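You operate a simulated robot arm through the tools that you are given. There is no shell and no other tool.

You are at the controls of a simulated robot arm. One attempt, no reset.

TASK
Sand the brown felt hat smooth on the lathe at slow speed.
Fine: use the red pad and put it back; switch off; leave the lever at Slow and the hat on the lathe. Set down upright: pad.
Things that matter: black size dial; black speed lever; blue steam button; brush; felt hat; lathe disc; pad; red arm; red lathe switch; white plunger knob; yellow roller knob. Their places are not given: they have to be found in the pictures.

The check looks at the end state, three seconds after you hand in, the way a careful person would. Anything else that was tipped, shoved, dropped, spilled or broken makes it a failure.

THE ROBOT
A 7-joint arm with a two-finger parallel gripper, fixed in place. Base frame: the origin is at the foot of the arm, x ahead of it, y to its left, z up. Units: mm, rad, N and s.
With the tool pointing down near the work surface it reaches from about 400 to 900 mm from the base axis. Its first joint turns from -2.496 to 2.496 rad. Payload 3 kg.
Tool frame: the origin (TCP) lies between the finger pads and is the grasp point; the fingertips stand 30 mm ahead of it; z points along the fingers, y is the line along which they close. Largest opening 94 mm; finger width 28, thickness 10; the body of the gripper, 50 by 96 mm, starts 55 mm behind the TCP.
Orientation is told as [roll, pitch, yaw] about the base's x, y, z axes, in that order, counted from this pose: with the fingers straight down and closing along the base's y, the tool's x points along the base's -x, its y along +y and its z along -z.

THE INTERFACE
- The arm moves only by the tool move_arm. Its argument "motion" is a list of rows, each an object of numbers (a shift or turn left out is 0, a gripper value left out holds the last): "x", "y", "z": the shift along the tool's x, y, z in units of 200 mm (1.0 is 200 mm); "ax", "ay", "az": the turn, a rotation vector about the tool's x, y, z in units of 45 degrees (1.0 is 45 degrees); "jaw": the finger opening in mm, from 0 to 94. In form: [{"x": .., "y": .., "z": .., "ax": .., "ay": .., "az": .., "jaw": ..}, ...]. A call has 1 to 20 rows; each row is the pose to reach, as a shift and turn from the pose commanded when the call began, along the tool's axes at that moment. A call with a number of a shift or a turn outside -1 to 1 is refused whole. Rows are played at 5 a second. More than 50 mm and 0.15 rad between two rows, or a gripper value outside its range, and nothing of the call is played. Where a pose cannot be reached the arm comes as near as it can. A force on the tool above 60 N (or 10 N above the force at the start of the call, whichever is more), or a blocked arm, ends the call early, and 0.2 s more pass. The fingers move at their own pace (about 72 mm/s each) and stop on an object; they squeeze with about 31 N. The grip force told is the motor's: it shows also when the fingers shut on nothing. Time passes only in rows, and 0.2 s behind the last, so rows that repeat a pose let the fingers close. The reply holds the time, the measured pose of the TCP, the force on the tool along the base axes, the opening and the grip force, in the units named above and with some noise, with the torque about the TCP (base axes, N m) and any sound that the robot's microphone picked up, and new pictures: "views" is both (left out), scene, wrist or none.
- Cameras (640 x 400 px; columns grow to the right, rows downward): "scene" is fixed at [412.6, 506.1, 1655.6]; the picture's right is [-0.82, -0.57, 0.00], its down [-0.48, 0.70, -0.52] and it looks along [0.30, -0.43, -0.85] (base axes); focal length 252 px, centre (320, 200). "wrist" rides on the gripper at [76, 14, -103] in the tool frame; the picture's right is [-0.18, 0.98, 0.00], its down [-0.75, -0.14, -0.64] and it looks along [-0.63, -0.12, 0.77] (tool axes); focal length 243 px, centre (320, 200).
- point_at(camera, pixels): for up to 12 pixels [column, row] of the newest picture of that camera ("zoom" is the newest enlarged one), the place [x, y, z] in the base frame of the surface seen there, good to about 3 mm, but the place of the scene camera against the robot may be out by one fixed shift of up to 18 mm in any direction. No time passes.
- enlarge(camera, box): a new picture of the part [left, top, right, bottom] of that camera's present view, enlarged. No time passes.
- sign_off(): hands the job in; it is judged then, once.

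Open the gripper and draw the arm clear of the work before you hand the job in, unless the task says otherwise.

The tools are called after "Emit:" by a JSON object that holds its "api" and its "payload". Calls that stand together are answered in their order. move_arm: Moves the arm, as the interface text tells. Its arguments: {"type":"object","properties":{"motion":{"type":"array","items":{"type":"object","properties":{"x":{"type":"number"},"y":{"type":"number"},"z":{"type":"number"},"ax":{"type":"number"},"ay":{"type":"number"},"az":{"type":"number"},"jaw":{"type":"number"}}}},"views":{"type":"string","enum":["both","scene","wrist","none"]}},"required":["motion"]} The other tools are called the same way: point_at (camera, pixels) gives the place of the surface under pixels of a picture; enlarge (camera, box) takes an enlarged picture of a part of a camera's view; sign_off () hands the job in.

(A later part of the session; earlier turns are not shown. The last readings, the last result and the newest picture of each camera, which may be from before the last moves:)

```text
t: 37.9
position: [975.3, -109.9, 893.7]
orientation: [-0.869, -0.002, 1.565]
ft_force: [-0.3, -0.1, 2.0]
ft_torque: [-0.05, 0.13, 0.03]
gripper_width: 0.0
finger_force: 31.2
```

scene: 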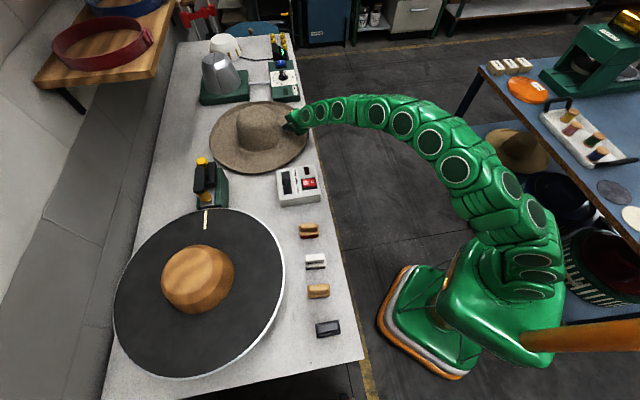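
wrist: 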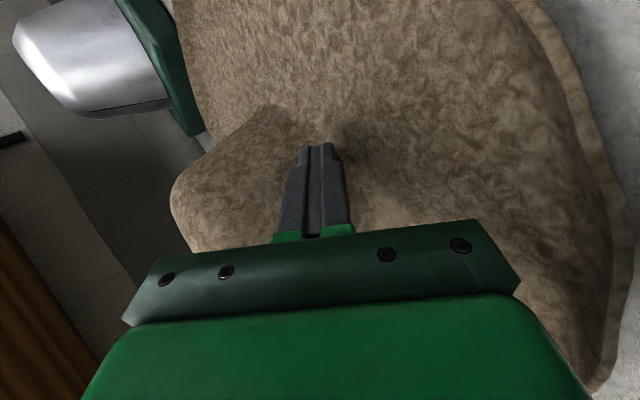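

Contact with the flat brim begins at tip height ≈867, matching the picture. I press 2 mm more and drag 30 mm toward the edge as a trial.

Emit:
{"api": "move_arm", "payload": {"motion": [{"y": 0.0077, "z": 0.0065}, {"y": 0.0095, "z": 0.008}, {"x": 0.0286, "y": 0.0275, "z": -0.0134}, {"x": 0.0571, "y": 0.0456, "z": -0.0348}, {"x": 0.0857, "y": 0.0636, "z": -0.0562}, {"x": 0.1071, "y": 0.0772, "z": -0.0722}], "views": "both"}}

Emit:
{"api": "enlarge", "payload": {"camera": "scene", "box": [180, 80, 340, 200]}}

```text
t: 39.3
position: [953.9, -132.1, 892.4]
orientation: [-0.869, 0.0, 1.563]
ft_force: [2.1, 1.4, 6.2]
ft_torque: [-0.05, -0.07, 0.04]
gripper_width: 0.0
finger_force: 30.7
```

scene: 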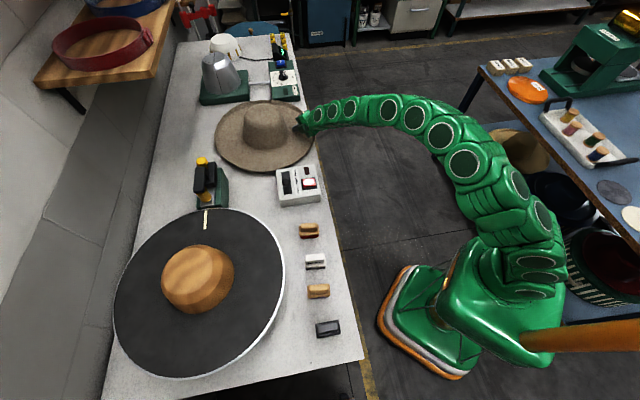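
wrist: 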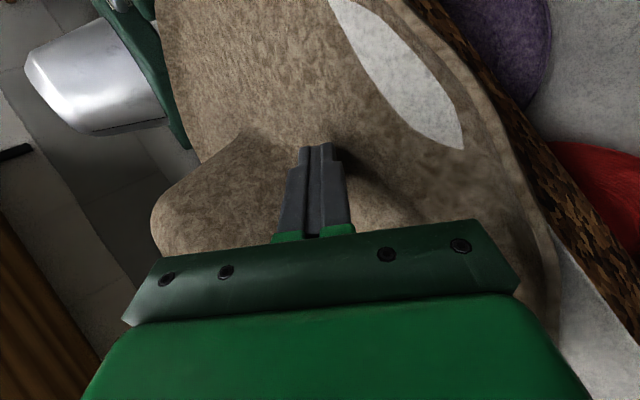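

```text
3.33 times, centred on (260, 140) of scene
```

zoom: 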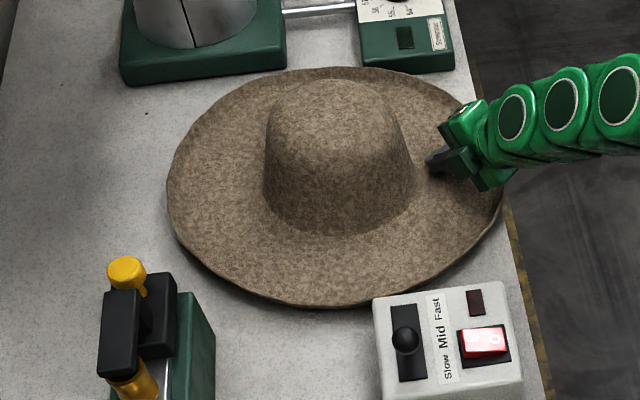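

The hat follows here too. I drag another 50 mm in the same direction.

Emit:
{"api": "move_arm", "payload": {"motion": [{"x": 0.0357, "y": 0.025, "z": -0.0247}, {"x": 0.0714, "y": 0.0476, "z": -0.0515}, {"x": 0.1071, "y": 0.0702, "z": -0.0782}, {"x": 0.1428, "y": 0.0928, "z": -0.105}, {"x": 0.1785, "y": 0.1154, "z": -0.1317}], "views": "both"}}

Emit:
{"api": "enlarge", "payload": {"camera": "scene", "box": [180, 80, 340, 200]}}

```text
t: 40.5
position: [919.8, -168.3, 891.9]
orientation: [-0.868, 0.0, 1.563]
ft_force: [1.1, 2.5, 4.5]
ft_torque: [-0.04, -0.11, 0.04]
gripper_width: 0.0
finger_force: 31.3
```

scene: 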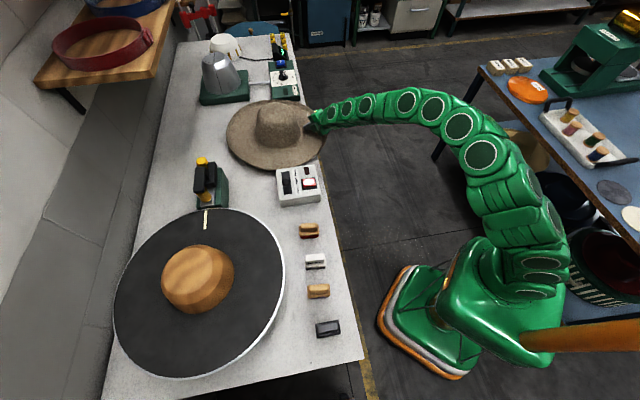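
wrist: 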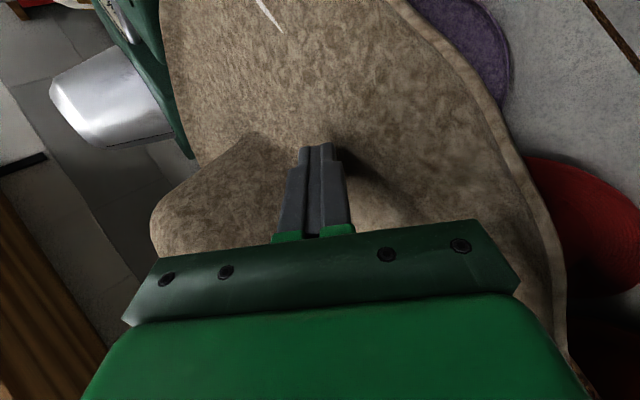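

```text
3.33 times, centred on (260, 140) of scene
```

zoom: 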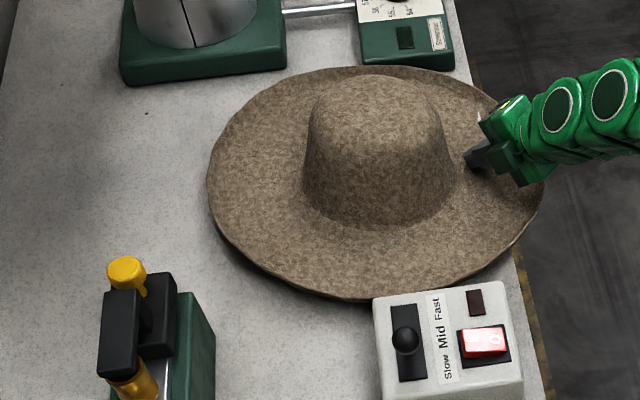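

The brim now overhangs the edge. I measure the rim and its gap to the control box.

Emit:
{"api": "point_at", "payload": {"camera": "zoom", "pixels": [[540, 195], [515, 240], [470, 275], [420, 288], [370, 297], [290, 285], [235, 245], [210, 190], [230, 140], [290, 90], [400, 68], [490, 110]]}}

Emit:
{"api": "point_at", "payload": {"camera": "wrist", "pixels": [[560, 260], [540, 200], [510, 140], [470, 75], [420, 10], [165, 30], [175, 110], [550, 230], [500, 150], [565, 330], [440, 180], [400, 120]]}}

```text
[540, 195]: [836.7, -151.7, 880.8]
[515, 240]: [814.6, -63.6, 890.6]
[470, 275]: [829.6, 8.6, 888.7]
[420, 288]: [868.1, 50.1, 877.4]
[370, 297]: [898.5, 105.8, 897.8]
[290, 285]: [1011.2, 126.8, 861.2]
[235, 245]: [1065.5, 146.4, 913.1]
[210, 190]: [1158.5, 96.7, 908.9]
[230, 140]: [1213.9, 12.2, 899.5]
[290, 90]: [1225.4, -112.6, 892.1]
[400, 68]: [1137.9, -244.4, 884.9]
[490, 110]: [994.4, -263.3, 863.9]
```

```text
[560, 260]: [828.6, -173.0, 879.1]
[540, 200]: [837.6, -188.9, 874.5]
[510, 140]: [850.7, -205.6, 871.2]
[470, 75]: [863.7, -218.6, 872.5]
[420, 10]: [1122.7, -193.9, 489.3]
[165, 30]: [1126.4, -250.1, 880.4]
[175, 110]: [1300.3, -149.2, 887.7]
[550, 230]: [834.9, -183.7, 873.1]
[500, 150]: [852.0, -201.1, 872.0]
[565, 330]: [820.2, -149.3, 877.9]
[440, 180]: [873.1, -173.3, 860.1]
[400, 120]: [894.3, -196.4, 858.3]
```

The hat centre is about (1008,-66) with some 65 mm of brim over the edge and 20 mm clear of the control box. I lift off and see how the hat rests, moving the tip toward (898,-100) for one more short drag.

Emit:
{"api": "move_arm", "payload": {"motion": [{"y": -0.05, "z": -0.042}, {"y": -0.0955, "z": -0.081}, {"x": -0.17, "y": -0.034, "z": -0.154}, {"x": -0.34, "y": 0.028, "z": -0.227}, {"x": -0.34, "y": 0.028, "z": -0.227}], "views": "both"}}

Emit:
{"api": "enlarge", "payload": {"camera": "scene", "box": [180, 80, 340, 200]}}

```text
t: 41.7
position: [881.7, -99.0, 916.2]
orientation: [-0.87, 0.001, 1.566]
ft_force: [-0.9, -0.2, -0.2]
ft_torque: [-0.01, 0.03, -0.02]
gripper_width: 0.0
finger_force: 31.3
```

scene: 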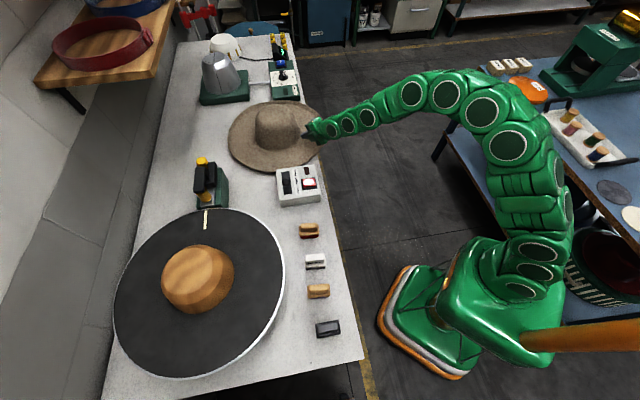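
wrist: 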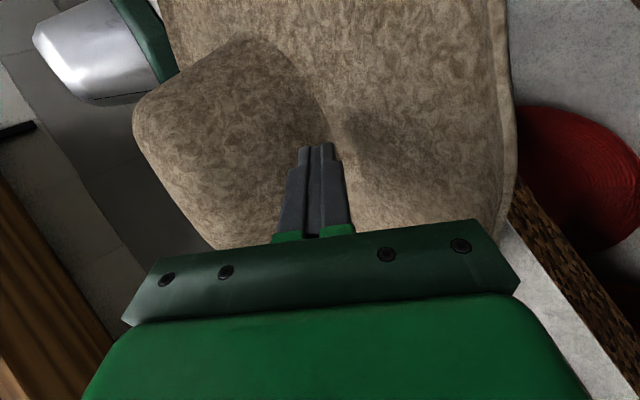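

```text
3.33 times, centred on (260, 140) of scene
```

zoom: 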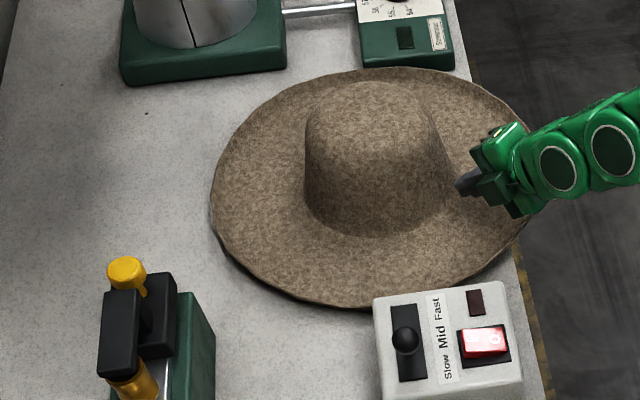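

The hat rests flat again. I measure the rim from both cameras.

Emit:
{"api": "point_at", "payload": {"camera": "zoom", "pixels": [[525, 225], [505, 255], [460, 285], [420, 287], [340, 303], [250, 270], [213, 200], [235, 140], [310, 85], [400, 70], [470, 85], [380, 130]]}}

Emit:
{"api": "point_at", "payload": {"camera": "wrist", "pixels": [[500, 20], [507, 80], [512, 140], [510, 180], [505, 215], [495, 100], [480, 100], [440, 100], [520, 200], [545, 250], [515, 225], [530, 215]]}}

```text
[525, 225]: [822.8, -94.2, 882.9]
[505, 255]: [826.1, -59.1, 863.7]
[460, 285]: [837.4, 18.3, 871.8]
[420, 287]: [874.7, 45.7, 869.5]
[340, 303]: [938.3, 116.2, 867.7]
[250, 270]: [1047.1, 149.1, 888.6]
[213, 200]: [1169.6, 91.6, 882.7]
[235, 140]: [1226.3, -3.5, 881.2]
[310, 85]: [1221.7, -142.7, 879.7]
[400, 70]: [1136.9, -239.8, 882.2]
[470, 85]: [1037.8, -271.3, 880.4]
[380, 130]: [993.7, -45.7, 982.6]
```

```text
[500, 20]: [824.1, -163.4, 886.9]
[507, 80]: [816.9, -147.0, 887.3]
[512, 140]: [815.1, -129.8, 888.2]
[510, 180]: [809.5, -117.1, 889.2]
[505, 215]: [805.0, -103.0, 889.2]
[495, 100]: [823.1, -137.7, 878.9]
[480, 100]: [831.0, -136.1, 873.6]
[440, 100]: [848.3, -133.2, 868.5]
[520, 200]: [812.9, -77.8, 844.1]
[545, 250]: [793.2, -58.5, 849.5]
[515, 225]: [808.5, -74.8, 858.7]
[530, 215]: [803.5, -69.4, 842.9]
```

The centre is about (1012,-70). I press lightly at (898,-99) and drag another 25 mm toward the edge, then lift.

Emit:
{"api": "move_arm", "payload": {"motion": [{"y": 0.055, "z": 0.0465}, {"y": 0.0765, "z": 0.0646}, {"y": 0.0855, "z": 0.0722}, {"y": 0.0905, "z": 0.0765}, {"x": 0.03, "y": 0.1095, "z": 0.0542}, {"x": 0.06, "y": 0.1284, "z": 0.0318}, {"x": 0.0893, "y": 0.1469, "z": 0.0096}], "views": "none"}}

Emit:
{"api": "move_arm", "payload": {"motion": [{"y": -0.05, "z": -0.042}, {"y": -0.15, "z": -0.126}, {"y": -0.25, "z": -0.21}, {"y": -0.25, "z": -0.21}], "views": "both"}}

Emit:
{"api": "enlarge", "payload": {"camera": "scene", "box": [180, 80, 340, 200]}}

```text
t: 43.3
position: [865.8, -116.3, 895.1]
orientation: [-0.873, -0.001, 1.566]
ft_force: [0.4, 1.8, 3.5]
ft_torque: [-0.02, -0.1, 0.01]
gripper_width: 0.0
finger_force: 31.5
```

```text
t: 44.3
position: [864.7, -117.1, 959.1]
orientation: [-0.868, -0.001, 1.565]
ft_force: [-0.7, 0.4, 0.0]
ft_torque: [-0.01, -0.06, 0.0]
gripper_width: 0.1
finger_force: 30.7
```

scene: 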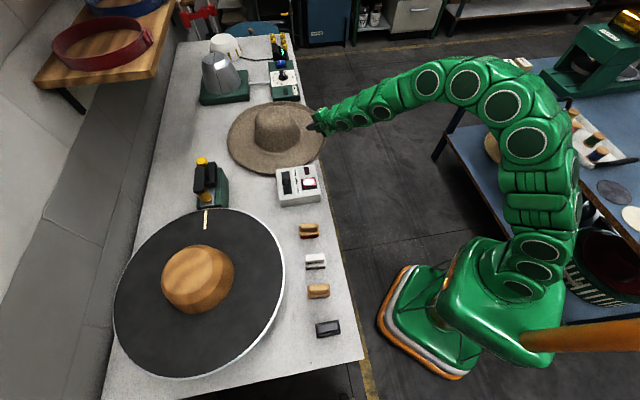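
wrist: 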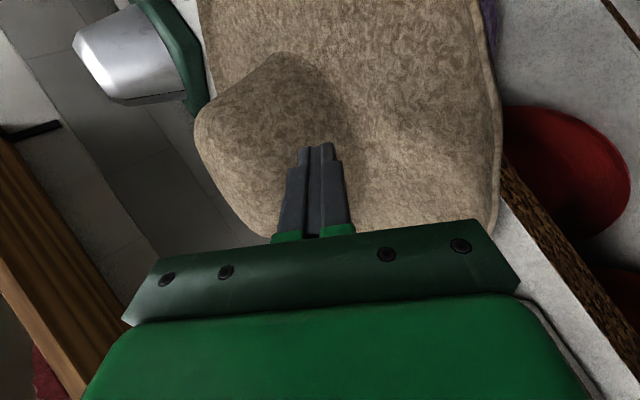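

```text
3.33 times, centred on (260, 140) of scene
```

zoom: 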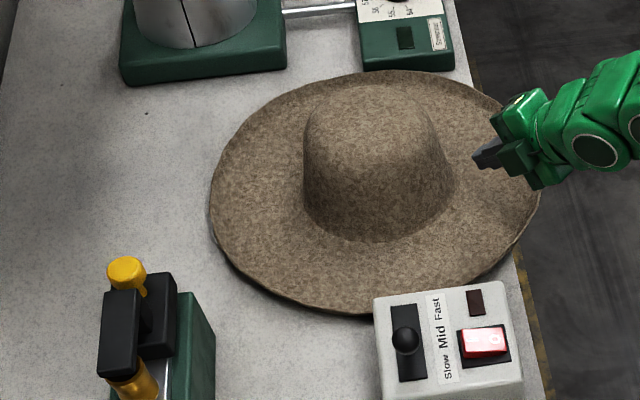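

The hat barely moved in that last drag. I measure its rim again.

Emit:
{"api": "point_at", "payload": {"camera": "wrist", "pixels": [[482, 20], [492, 70], [500, 120], [500, 170], [496, 205], [490, 228], [485, 120], [470, 120], [450, 120], [520, 210], [540, 240], [525, 195]]}}

Emit:
{"api": "point_at", "payload": {"camera": "zoom", "pixels": [[537, 210], [500, 270], [440, 285], [370, 308], [280, 295], [230, 250], [211, 195], [235, 140], [310, 88], [400, 72], [470, 88], [520, 135]]}}

```text
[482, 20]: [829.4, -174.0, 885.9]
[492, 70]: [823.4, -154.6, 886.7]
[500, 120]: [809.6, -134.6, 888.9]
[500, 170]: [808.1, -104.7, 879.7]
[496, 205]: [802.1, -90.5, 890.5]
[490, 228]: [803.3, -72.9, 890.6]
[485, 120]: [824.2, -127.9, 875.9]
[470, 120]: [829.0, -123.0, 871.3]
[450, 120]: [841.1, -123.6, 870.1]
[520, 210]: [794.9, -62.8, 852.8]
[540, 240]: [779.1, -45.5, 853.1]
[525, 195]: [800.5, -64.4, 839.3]
```

```text
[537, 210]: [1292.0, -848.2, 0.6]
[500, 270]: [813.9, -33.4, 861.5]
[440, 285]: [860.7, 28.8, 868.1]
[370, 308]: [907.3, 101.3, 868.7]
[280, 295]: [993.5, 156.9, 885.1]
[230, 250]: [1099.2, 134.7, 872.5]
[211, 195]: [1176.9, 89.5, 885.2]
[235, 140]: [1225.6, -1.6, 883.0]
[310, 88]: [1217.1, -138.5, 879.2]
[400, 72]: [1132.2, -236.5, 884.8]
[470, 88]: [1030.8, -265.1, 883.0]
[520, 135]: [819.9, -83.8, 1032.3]
```

The centre is about (1008,-70), with roughly 64 mm of brim past the edge line — enough for a 45 mm deep grip coming in square to the edge. I pull the tool back over free space at (760,-240,970) before turning it level.

Emit:
{"api": "move_arm", "payload": {"motion": [{"x": 0.12, "y": 0.03, "z": -0.12}, {"x": 0.245, "y": 0.095, "z": -0.2}, {"x": 0.37, "y": 0.16, "z": -0.28}, {"x": 0.495, "y": 0.23, "z": -0.36}, {"x": 0.618, "y": 0.3, "z": -0.434}, {"x": 0.618, "y": 0.3, "z": -0.434}], "views": "both"}}

Emit:
{"api": "point_at", "payload": {"camera": "scene", "pixels": [[325, 160], [320, 145], [330, 190]]}}

```text
t: 45.7
position: [759.0, -240.0, 968.3]
orientation: [-0.869, 0.0, 1.565]
ft_force: [-0.6, -0.2, -0.5]
ft_torque: [-0.02, 0.01, 0.0]
gripper_width: 0.0
finger_force: 30.9
```

scene: 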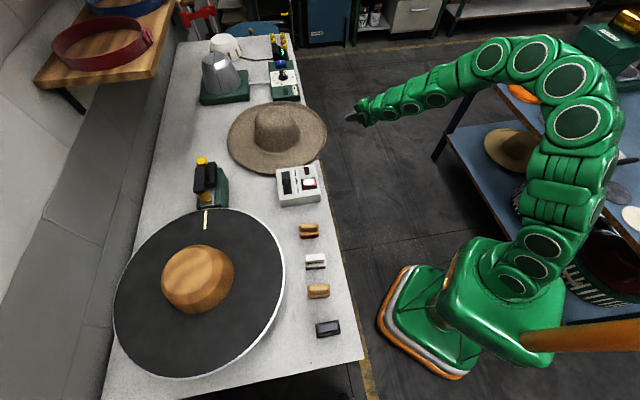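
wrist: 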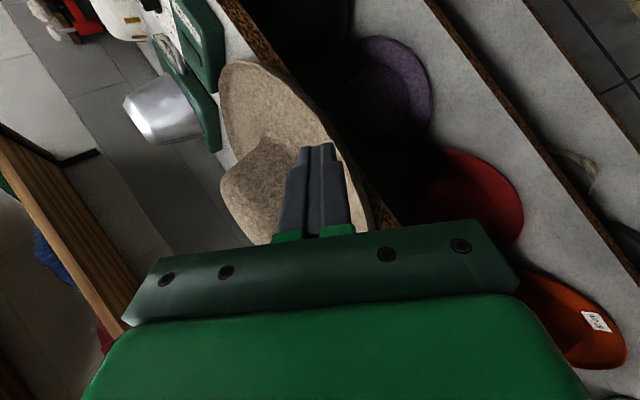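

```text
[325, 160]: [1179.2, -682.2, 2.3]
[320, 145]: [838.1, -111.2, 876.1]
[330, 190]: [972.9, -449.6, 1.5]
```

The space here is clear. I tilt the tool up to level (about tool x), then will yaw it 40°.

Emit:
{"api": "move_arm", "payload": {"motion": [{"ax": 0.15, "jaw": 44}, {"ax": 0.3}, {"ax": 0.45}, {"ax": 0.6}, {"ax": 0.75}, {"ax": 0.893}, {"ax": 0.893}], "views": "none"}}

Emit:
{"api": "move_arm", "payload": {"motion": [{"ay": -0.15}, {"ay": -0.3}, {"ay": -0.45}, {"ay": -0.6}, {"ay": -0.75}, {"ay": -0.889}, {"ay": -0.889}], "views": "both"}}

```text
t: 47.3
position: [759.8, -238.8, 968.1]
orientation: [-1.572, 0.0, 1.562]
ft_force: [-0.4, 0.3, 0.0]
ft_torque: [-0.02, -0.02, 0.0]
gripper_width: 43.9
finger_force: 0.1
```

```text
t: 48.9
position: [758.0, -239.9, 968.2]
orientation: [-1.572, 0.0, 2.265]
ft_force: [0.3, 0.4, 0.1]
ft_torque: [-0.02, -0.02, -0.02]
gripper_width: 44.0
finger_force: 0.0
```

scene: 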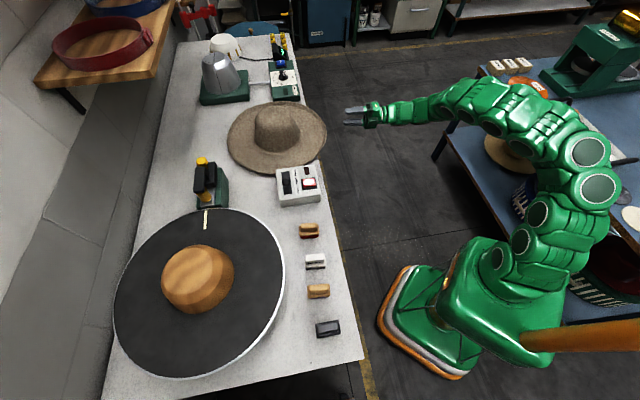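
wrist: 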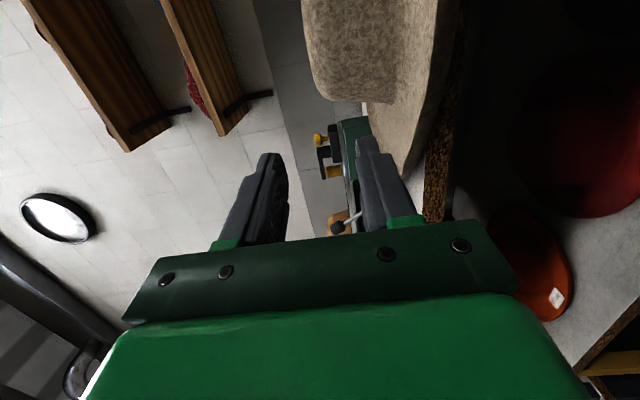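

Tool is level, pointing 40° left of +x. I go down to brim height (z 875) at the pre-grasp point with the jaw at 44 mm.

Emit:
{"api": "move_arm", "payload": {"motion": [{"x": 0.04, "y": 0.15, "z": 0.04}, {"x": 0.08, "y": 0.3, "z": 0.08}, {"x": 0.12, "y": 0.42, "z": 0.12}, {"x": 0.159, "y": 0.465, "z": 0.166}, {"x": 0.159, "y": 0.465, "z": 0.166}], "views": "both"}}

Emit:
{"api": "enlarge", "payload": {"camera": "wrist", "box": [240, 0, 480, 240]}}

```text
t: 50.1
position: [803.9, -243.3, 874.3]
orientation: [-1.573, 0.0, 2.263]
ft_force: [0.1, -0.5, 0.4]
ft_torque: [-0.02, 0.0, 0.01]
gripper_width: 43.9
finger_force: 0.0
```

scene: 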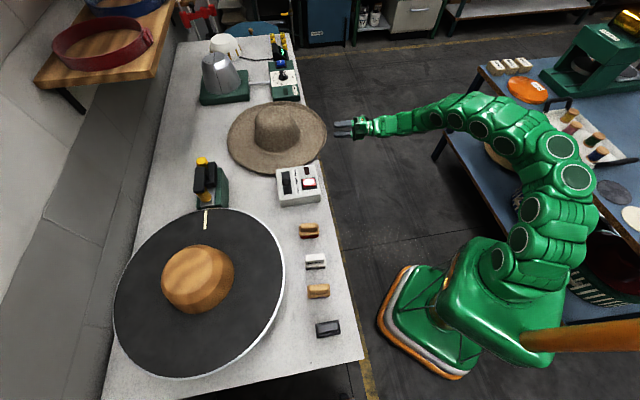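
wrist: 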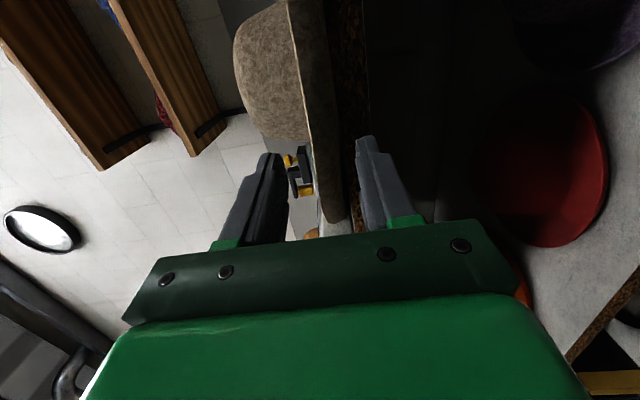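

```text
1.67 times, centred on (360, 120) of wrist
```

zoom: 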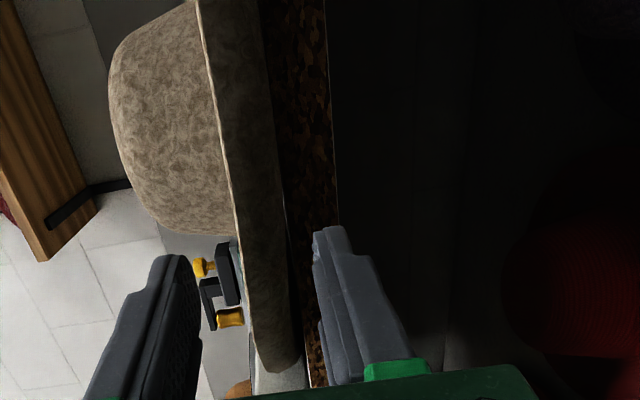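

The lip is between the open fingers and the bench's edge lies just beyond. I measure the lip, brim underside and the bench edge here.

Emit:
{"api": "point_at", "payload": {"camera": "zoom", "pixels": [[222, 130], [230, 200], [235, 230], [240, 150], [260, 150], [275, 150], [265, 250], [280, 250], [290, 300], [285, 190], [300, 150], [320, 150]]}}

Emit:
{"api": "point_at", "payload": {"camera": "zoom", "pixels": [[245, 230], [255, 230], [270, 200], [278, 220], [290, 220], [298, 260], [305, 300], [310, 230], [325, 235], [340, 250], [180, 265], [210, 50]]}}

```text
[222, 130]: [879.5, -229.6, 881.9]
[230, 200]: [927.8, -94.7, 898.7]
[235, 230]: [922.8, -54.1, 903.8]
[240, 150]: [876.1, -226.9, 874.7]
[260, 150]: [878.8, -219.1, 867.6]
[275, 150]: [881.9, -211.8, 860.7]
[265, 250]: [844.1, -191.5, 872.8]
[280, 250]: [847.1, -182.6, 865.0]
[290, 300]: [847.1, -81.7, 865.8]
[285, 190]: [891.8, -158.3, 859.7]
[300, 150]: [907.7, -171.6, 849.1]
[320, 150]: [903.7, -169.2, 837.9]
```

```text
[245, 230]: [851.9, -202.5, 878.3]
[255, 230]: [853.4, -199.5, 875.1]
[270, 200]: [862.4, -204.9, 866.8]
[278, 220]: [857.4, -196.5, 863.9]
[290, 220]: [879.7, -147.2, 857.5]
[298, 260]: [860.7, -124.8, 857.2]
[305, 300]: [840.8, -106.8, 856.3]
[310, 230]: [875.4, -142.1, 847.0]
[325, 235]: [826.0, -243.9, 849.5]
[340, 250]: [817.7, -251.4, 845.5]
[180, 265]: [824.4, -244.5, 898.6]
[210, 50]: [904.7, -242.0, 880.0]
```

Rim is at about (851,-203) and the bench edge 63 mm beyond it along the tool axis. I advance 76 mm so the fingertips reach 46 mm in under and over the brim.

Emit:
{"api": "move_arm", "payload": {"motion": [{"z": 0.08}, {"z": 0.16}, {"z": 0.22}, {"z": 0.28}, {"z": 0.33}, {"z": 0.375}, {"z": 0.375}], "views": "both"}}

Emit:
{"api": "enlarge", "payload": {"camera": "wrist", "box": [240, 0, 480, 240]}}

```text
t: 51.7
position: [863.1, -194.0, 875.5]
orientation: [-1.57, 0.001, 2.262]
ft_force: [-0.1, 0.4, 0.3]
ft_torque: [-0.05, 0.01, 0.03]
gripper_width: 44.0
finger_force: 0.1
```

scene: 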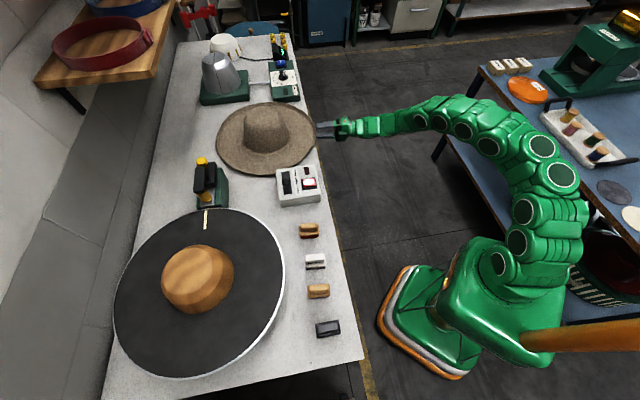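
wrist: 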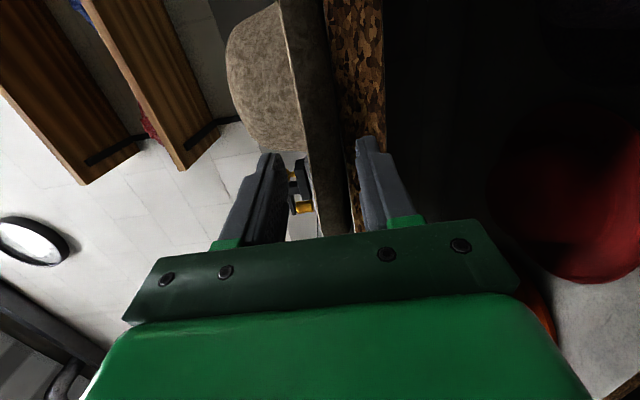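

```text
1.67 times, centred on (360, 120) of wrist
```

zoom: 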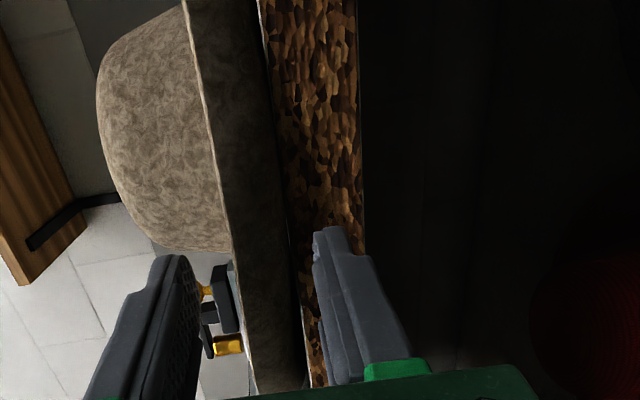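

The hat seems to have been pushed back by the fingers without much force. I measure the lip relative to the fingertips now.

Emit:
{"api": "point_at", "payload": {"camera": "zoom", "pixels": [[235, 270], [228, 230], [222, 200], [215, 130], [250, 250], [270, 250], [285, 250], [255, 300], [275, 300], [290, 300], [295, 200], [300, 340]]}}

Emit:
{"api": "point_at", "payload": {"camera": "zoom", "pixels": [[165, 262], [180, 258], [190, 275], [320, 235], [335, 230], [318, 260], [275, 120], [345, 240], [242, 300], [280, 200], [200, 60], [185, 20]]}}

Emit:
{"api": "enlarge", "payload": {"camera": "scene", "box": [240, 90, 360, 180]}}

```text
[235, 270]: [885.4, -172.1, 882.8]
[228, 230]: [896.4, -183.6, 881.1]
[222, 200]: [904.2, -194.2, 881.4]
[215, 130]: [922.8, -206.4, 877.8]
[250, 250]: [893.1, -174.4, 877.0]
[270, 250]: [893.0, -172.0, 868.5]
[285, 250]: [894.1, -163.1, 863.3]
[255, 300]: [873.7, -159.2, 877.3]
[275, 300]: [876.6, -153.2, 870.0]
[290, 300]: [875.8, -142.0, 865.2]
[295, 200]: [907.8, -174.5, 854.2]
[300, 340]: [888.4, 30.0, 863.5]
```

```text
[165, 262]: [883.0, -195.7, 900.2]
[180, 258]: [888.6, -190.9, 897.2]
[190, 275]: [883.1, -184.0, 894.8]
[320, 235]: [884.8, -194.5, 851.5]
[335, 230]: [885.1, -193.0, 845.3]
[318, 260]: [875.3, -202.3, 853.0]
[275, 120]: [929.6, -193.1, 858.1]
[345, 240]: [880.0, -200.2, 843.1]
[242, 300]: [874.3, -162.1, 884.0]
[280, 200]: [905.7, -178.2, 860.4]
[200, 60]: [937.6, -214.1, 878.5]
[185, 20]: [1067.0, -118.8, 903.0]
```

```text
4.44 times, centred on (300, 135) of scene
```

zoom: 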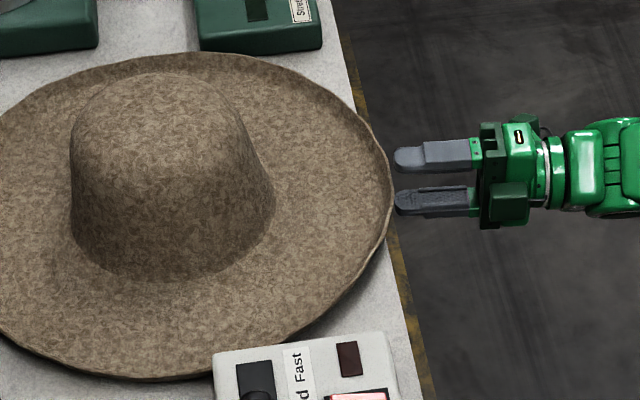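

The picture shows the fingertips stopped at the rim and pushing the light hat back, so its rim is physically thicker (about 20 mm, slanted about 57°) than it looks. A flush pinch at 57° with a wide 34 mm jaw should hold it; I retreat and rise first.

Emit:
{"api": "move_arm", "payload": {"motion": [{"z": -0.15}, {"z": -0.3}, {"z": -0.45}, {"z": -0.5, "y": -0.2}, {"z": -0.5, "y": -0.4}, {"z": -0.5, "y": -0.6}, {"z": -0.5, "y": -0.7}], "views": "none"}}

Emit:
{"api": "move_arm", "payload": {"motion": [{"ay": 0.15, "jaw": 34}, {"ay": 0.3}, {"ay": 0.45}, {"ay": 0.6}, {"ay": 0.75}, {"ay": 0.889}, {"ay": 0.889}], "views": "none"}}

Emit:
{"api": "move_arm", "payload": {"motion": [{"ax": -0.16}, {"ax": -0.32}, {"ax": -0.48}, {"ax": -0.64}, {"ax": -0.8}, {"ax": -0.96}, {"ax": -0.96}], "views": "none"}}

Emit:
{"api": "move_arm", "payload": {"motion": [{"ax": -0.155}, {"ax": -0.31}, {"ax": -0.31}], "views": "both"}}

```text
t: 53.3
position: [786.6, -257.7, 1015.2]
orientation: [-1.573, -0.001, 2.264]
ft_force: [-0.6, 0.4, -0.7]
ft_torque: [0.02, 0.02, -0.01]
gripper_width: 43.9
finger_force: 0.1
```

```text
t: 54.9
position: [784.6, -259.4, 1013.9]
orientation: [-1.572, 0.0, 1.565]
ft_force: [-0.1, -0.4, -0.4]
ft_torque: [0.01, -0.04, -0.02]
gripper_width: 33.9
finger_force: 0.0
```

```text
t: 56.5
position: [786.0, -259.1, 1016.0]
orientation: [-0.818, 0.001, 1.566]
ft_force: [0.1, 0.3, 0.6]
ft_torque: [-0.02, 0.01, 0.0]
gripper_width: 33.8
finger_force: 0.1
```

```text
t: 57.3
position: [786.1, -259.1, 1015.1]
orientation: [-0.572, 0.001, 1.566]
ft_force: [0.6, -0.6, -0.3]
ft_torque: [0.01, 0.02, -0.01]
gripper_width: 33.9
finger_force: 0.0
```

scene: 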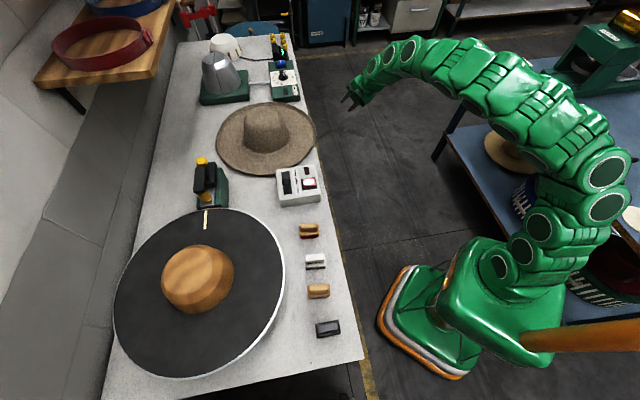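
wrist: 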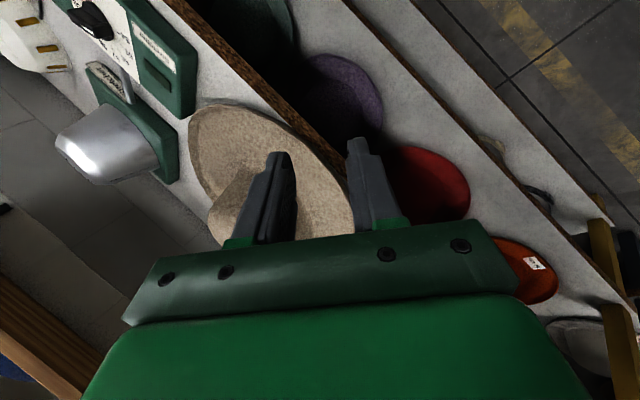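

Orientation is set (57° down, facing +x). I measure the hat's present rim from the scene view.

Emit:
{"api": "enlarge", "payload": {"camera": "scene", "box": [180, 80, 340, 200]}}

```text
3.33 times, centred on (260, 140) of scene
```

zoom: 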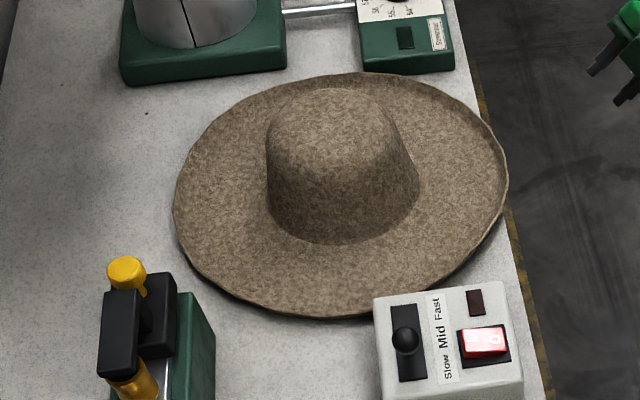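

Emit:
{"api": "point_at", "payload": {"camera": "zoom", "pixels": [[504, 190], [490, 230], [460, 265], [420, 285], [350, 312], [280, 302], [200, 258], [177, 205], [195, 145], [260, 90], [360, 75], [450, 100]]}}

Emit:
{"api": "point_at", "payload": {"camera": "wrist", "pixels": [[190, 130], [200, 108], [250, 108], [300, 130], [335, 160], [350, 200], [353, 225], [195, 180], [345, 185], [320, 150], [280, 118], [225, 104]]}}

```text
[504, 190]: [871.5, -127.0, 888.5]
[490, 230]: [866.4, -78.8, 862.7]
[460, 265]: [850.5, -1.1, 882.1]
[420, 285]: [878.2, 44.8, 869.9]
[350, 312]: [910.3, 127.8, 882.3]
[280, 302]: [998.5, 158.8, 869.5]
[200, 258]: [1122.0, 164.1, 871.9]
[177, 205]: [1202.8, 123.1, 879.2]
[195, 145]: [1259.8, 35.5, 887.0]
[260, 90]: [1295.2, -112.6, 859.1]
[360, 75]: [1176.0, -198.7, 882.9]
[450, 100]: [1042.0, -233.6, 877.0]
```

```text
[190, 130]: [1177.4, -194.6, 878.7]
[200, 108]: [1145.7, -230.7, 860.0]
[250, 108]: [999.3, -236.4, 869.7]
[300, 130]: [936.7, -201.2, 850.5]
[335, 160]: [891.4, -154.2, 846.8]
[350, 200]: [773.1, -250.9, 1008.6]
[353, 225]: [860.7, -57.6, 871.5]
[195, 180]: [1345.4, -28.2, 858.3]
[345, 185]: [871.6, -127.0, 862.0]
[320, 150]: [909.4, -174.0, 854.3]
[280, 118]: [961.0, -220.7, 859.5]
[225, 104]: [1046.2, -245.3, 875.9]
```

The hat centre is about (1044,-36). I move to a pre-grasp above its near rim from a direction 15° left of +x (away from the control box), jaw 34 mm.

Emit:
{"api": "move_arm", "payload": {"motion": [{"x": -0.2, "y": -0.022, "z": 0.014, "ay": -0.045, "az": -0.07}, {"x": -0.4, "y": -0.044, "z": 0.028, "ay": -0.09, "az": -0.14}, {"x": -0.6, "y": -0.066, "z": 0.042, "ay": -0.135, "az": -0.21}, {"x": -0.8, "y": -0.088, "z": 0.057, "ay": -0.18, "az": -0.28}, {"x": -0.8, "y": 0.008, "z": 0.206, "ay": -0.18, "az": -0.28}, {"x": -0.8, "y": 0.1037, "z": 0.355, "ay": -0.18, "az": -0.28}, {"x": -0.8, "y": 0.1037, "z": 0.355, "ay": -0.18, "az": -0.28}], "views": "both"}}

Emit:
{"api": "enlarge", "payload": {"camera": "wrist", "box": [220, 20, 440, 240]}}

```text
t: 58.9
position: [807.8, -98.1, 943.9]
orientation: [-0.575, -0.001, 1.828]
ft_force: [-0.1, 0.0, -0.4]
ft_torque: [0.01, 0.02, 0.0]
gripper_width: 33.9
finger_force: 0.1
```

scene: 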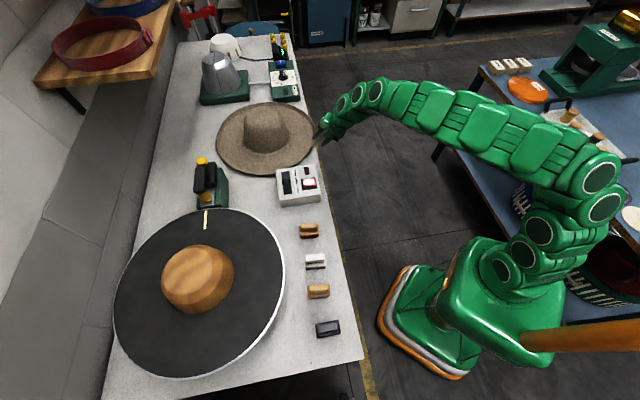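
wrist: 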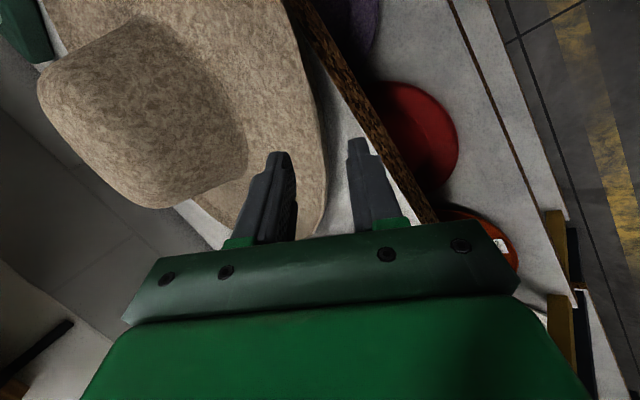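

```text
1.82 times, centred on (330, 130) of wrist
```

zoom: 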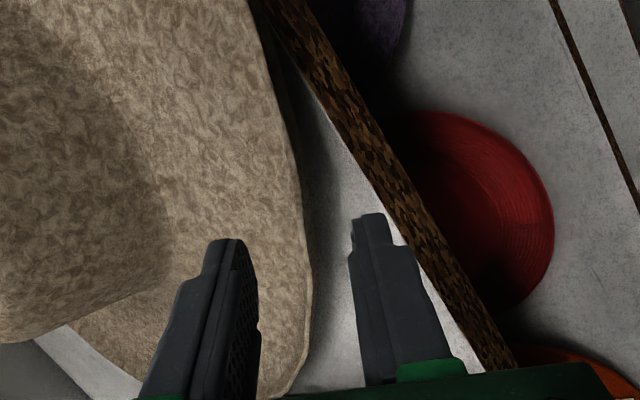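

I measure the lip line near the tool's axis.

Emit:
{"api": "point_at", "payload": {"camera": "zoom", "pixels": [[280, 100], [290, 140], [298, 180], [303, 220], [308, 260], [292, 110], [300, 150], [306, 190], [311, 230], [285, 180], [270, 180], [320, 190]]}}

```text
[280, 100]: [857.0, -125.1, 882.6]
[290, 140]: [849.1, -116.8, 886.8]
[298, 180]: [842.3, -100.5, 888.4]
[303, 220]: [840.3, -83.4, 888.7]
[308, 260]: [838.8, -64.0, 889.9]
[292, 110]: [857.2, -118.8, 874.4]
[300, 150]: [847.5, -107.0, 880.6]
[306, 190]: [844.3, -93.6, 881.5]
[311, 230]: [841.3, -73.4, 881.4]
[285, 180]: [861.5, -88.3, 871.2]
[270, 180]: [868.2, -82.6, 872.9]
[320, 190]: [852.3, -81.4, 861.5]
```

The lip at the tool's axis is at s≈789 (z 888.5). I advance 46 mm along the axis with a 2 mm correction, so the fingers straddle the rim.

Emit:
{"api": "move_arm", "payload": {"motion": [{"y": 0.006, "z": 0.06}, {"y": 0.011, "z": 0.12}, {"y": 0.011, "z": 0.16}, {"y": 0.011, "z": 0.19}, {"y": 0.011, "z": 0.215}, {"y": 0.011, "z": 0.23}], "views": "wrist"}}

Emit:
{"api": "enlarge", "payload": {"camera": "wrist", "box": [220, 20, 440, 240]}}

```text
t: 60.3
position: [829.6, -92.7, 903.5]
orientation: [-0.574, 0.0, 1.827]
ft_force: [-0.8, -0.1, 0.0]
ft_torque: [0.0, -0.01, -0.01]
gripper_width: 34.0
finger_force: 0.0
```

wrist: 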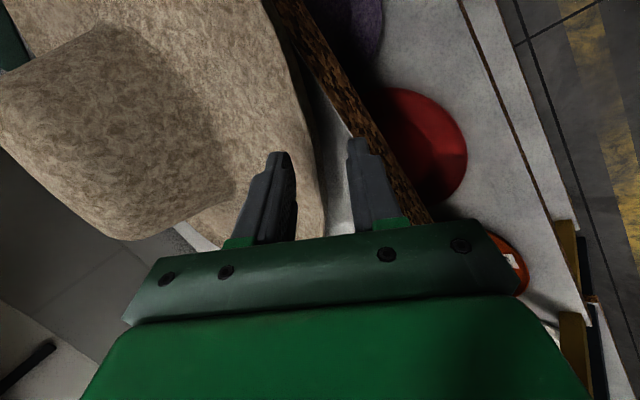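

```text
1.82 times, centred on (330, 130) of wrist
```

zoom: 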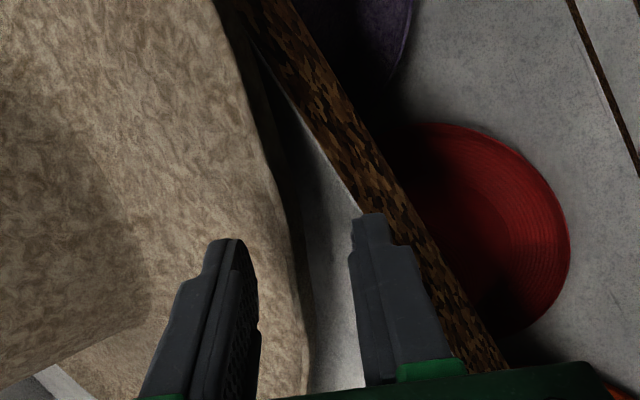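

No contact force. I check whether the lip stayed in place.

Emit:
{"api": "point_at", "payload": {"camera": "zoom", "pixels": [[255, 110], [270, 160], [280, 200], [288, 240], [295, 280], [270, 130], [285, 175], [292, 210], [300, 260], [260, 200], [240, 200], [310, 200]]}}

```text
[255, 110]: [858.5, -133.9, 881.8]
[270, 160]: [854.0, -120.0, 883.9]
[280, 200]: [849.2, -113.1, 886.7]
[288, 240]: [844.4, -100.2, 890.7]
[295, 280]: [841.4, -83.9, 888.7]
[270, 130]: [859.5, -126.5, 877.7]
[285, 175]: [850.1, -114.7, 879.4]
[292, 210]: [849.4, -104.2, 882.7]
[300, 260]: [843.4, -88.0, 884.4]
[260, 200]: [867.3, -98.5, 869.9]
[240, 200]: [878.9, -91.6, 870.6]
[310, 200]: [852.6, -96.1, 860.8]
```

The lip has stayed put, 11 mm inside the fingertips. I close the jaw in stages.

Emit:
{"api": "move_arm", "payload": {"motion": [{"jaw": 28}, {"jaw": 24}, {"jaw": 20}, {"jaw": 14}, {"jaw": 0}, {"jaw": 0}, {"jaw": 0}], "views": "wrist"}}

Emit:
{"api": "enlarge", "payload": {"camera": "wrist", "box": [220, 20, 440, 240]}}

```text
t: 61.9
position: [830.3, -93.1, 904.9]
orientation: [-0.574, 0.0, 1.826]
ft_force: [0.3, -1.0, -0.2]
ft_torque: [-0.08, 0.36, -0.05]
gripper_width: 19.4
finger_force: 30.7
```

wrist: 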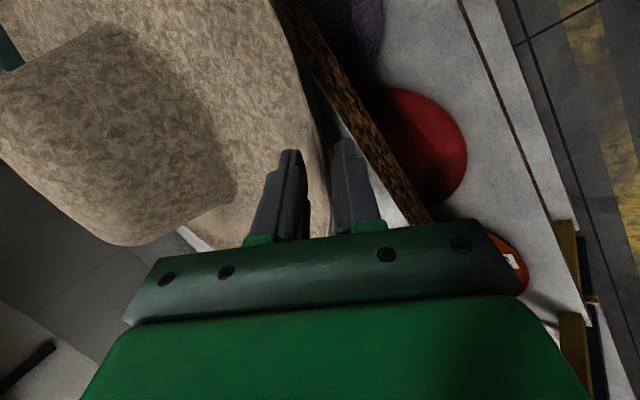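

```text
1.82 times, centred on (330, 130) of wrist
```

zoom: 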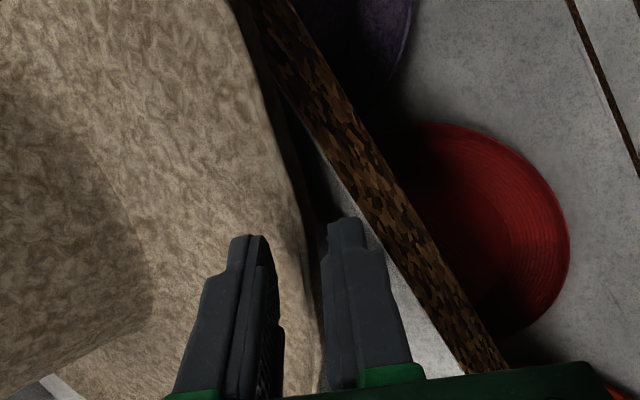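

The jaw holds at 19.4 mm; torque 0.36 N·m suggests it is already carrying the hat. I check the scene before lifting.

Emit:
{"api": "move_arm", "payload": {"motion": [{"jaw": 0}], "views": "scene"}}

Emit:
{"api": "enlarge", "payload": {"camera": "scene", "box": [180, 80, 340, 200]}}

```text
t: 62.3
position: [828.5, -91.2, 903.9]
orientation: [-0.571, 0.0, 1.826]
ft_force: [-0.1, -0.6, -2.1]
ft_torque: [-0.11, 0.36, -0.02]
gripper_width: 18.9
finger_force: 31.1
```

scene: 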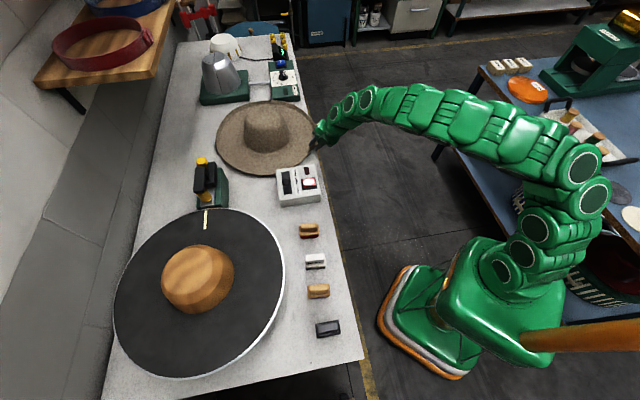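

```text
3.33 times, centred on (260, 140) of scene
```

zoom: 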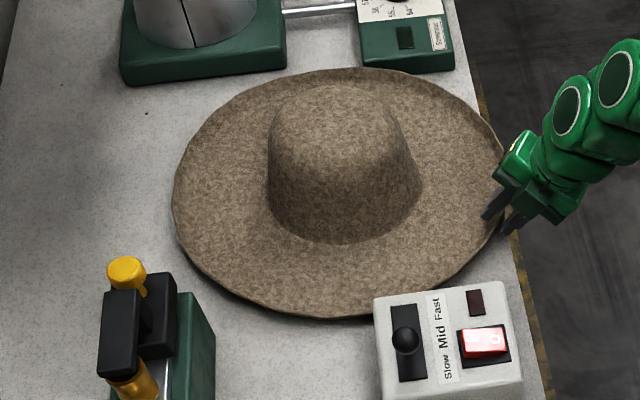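

The tool now carries about 2 N. I check the heights of the far rim.

Emit:
{"api": "point_at", "payload": {"camera": "zoom", "pixels": [[196, 145], [250, 92], [176, 200], [360, 70], [230, 270], [300, 308], [440, 90], [480, 130], [340, 110], [420, 285]]}}

```text
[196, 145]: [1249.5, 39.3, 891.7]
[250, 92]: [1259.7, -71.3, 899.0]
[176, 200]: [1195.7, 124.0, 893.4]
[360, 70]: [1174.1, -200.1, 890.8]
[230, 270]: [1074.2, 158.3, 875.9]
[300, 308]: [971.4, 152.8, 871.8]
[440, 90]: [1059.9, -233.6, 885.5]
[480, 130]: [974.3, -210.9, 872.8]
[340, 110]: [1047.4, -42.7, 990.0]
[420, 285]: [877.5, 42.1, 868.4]
```

The far rim is raised about 8 mm, so the pinch is truly holding the hat. I lift slowly by 12 mm.

Emit:
{"api": "move_arm", "payload": {"motion": [{"y": -0.004, "z": -0.006}, {"y": -0.009, "z": -0.014}, {"y": -0.0145, "z": -0.0225}, {"y": -0.02, "z": -0.031}, {"y": -0.026, "z": -0.041}, {"y": -0.0325, "z": -0.0505}, {"y": -0.0325, "z": -0.0505}], "views": "wrist"}}

Emit:
{"api": "enlarge", "payload": {"camera": "wrist", "box": [220, 20, 440, 240]}}

```text
t: 63.9
position: [830.3, -92.1, 917.3]
orientation: [-0.575, 0.001, 1.826]
ft_force: [0.0, 0.7, -1.8]
ft_torque: [-0.07, 0.37, -0.01]
gripper_width: 18.8
finger_force: 30.9
```

wrist: 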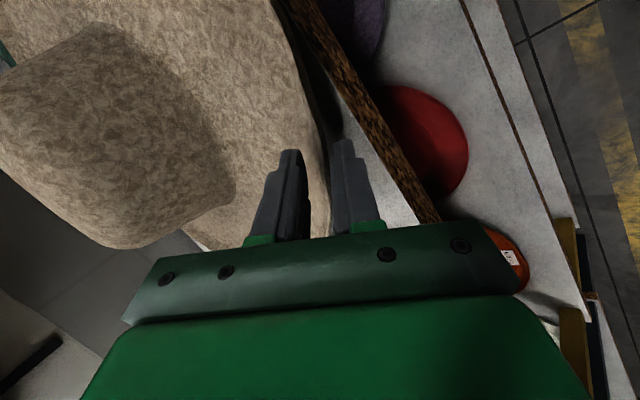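

```text
1.82 times, centred on (330, 130) of wrist
```

zoom: 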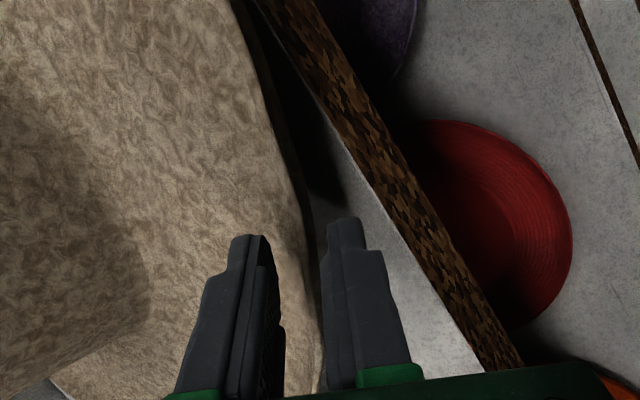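

The hat is fully lifted (about 1.9 N, width steady at 18.8 mm). While holding, I measure the lathe disc rim and block from the scene picture.

Emit:
{"api": "enlarge", "payload": {"camera": "scene", "box": [100, 200, 300, 385]}}

```text
2.16 times, centred on (200, 292) of scene
```

zoom: 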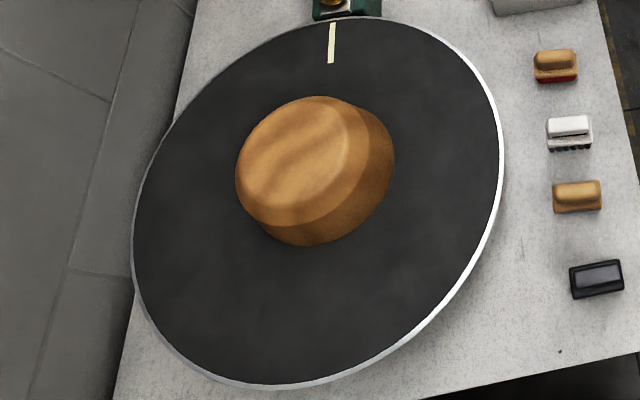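

Emit:
{"api": "point_at", "payload": {"camera": "zoom", "pixels": [[496, 160], [485, 90], [430, 40], [370, 20], [290, 25], [220, 65], [160, 130], [137, 210], [145, 290], [190, 345], [270, 380], [360, 360]]}}

Emit:
{"api": "point_at", "payload": {"camera": "zoom", "pixels": [[445, 285], [330, 70], [345, 135], [350, 170], [310, 105], [260, 140], [242, 180], [270, 215], [310, 205], [285, 160], [390, 160], [300, 243]]}}

```text
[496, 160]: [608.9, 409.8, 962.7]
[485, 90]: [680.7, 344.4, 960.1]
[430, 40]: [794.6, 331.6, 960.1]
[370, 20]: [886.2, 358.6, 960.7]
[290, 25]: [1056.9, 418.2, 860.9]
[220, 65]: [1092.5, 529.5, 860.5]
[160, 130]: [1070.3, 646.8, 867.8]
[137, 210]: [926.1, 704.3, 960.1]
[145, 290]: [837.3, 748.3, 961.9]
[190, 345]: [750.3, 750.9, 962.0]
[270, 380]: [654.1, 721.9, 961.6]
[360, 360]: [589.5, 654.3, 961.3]
```

```text
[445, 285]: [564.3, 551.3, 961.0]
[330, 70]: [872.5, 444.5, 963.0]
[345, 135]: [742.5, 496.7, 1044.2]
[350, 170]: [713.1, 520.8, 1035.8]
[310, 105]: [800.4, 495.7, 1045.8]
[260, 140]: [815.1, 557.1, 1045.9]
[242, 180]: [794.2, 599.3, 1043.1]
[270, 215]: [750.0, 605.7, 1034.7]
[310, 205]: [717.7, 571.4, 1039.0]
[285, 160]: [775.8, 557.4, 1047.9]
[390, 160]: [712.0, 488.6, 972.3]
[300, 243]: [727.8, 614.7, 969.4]
```

Disc centre fits near (763,533) in robot terms with radius ~214, block about 170 mm wide at its foot and top at z≈1047. I lift the hat 200 mm straight up in gentle steps.

Emit:
{"api": "move_arm", "payload": {"motion": [{"y": -0.016, "z": -0.025}, {"y": -0.043, "z": -0.067}, {"y": -0.081, "z": -0.126}, {"y": -0.12, "z": -0.186}, {"y": -0.16, "z": -0.248}, {"y": -0.2, "z": -0.31}, {"y": -0.24, "z": -0.373}, {"y": -0.28, "z": -0.435}, {"y": -0.32, "z": -0.498}, {"y": -0.36, "z": -0.56}, {"y": -0.4, "z": -0.622}, {"y": -0.44, "z": -0.684}, {"y": -0.48, "z": -0.746}, {"y": -0.515, "z": -0.8}, {"y": -0.541, "z": -0.841}, {"y": -0.541, "z": -0.841}], "views": "both"}}

```text
t: 67.3
position: [830.1, -92.6, 1116.4]
orientation: [-0.575, 0.0, 1.826]
ft_force: [0.4, -0.4, -1.3]
ft_torque: [-0.11, 0.4, 0.0]
gripper_width: 17.6
finger_force: 31.1
```

scene: 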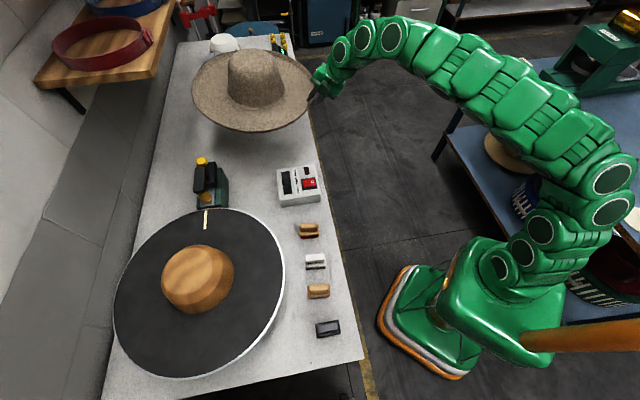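
wrist: 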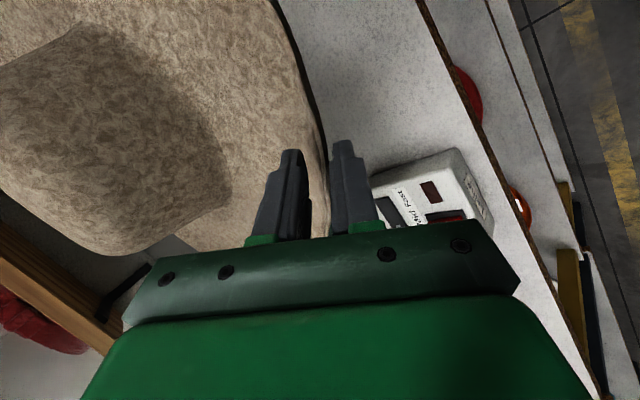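

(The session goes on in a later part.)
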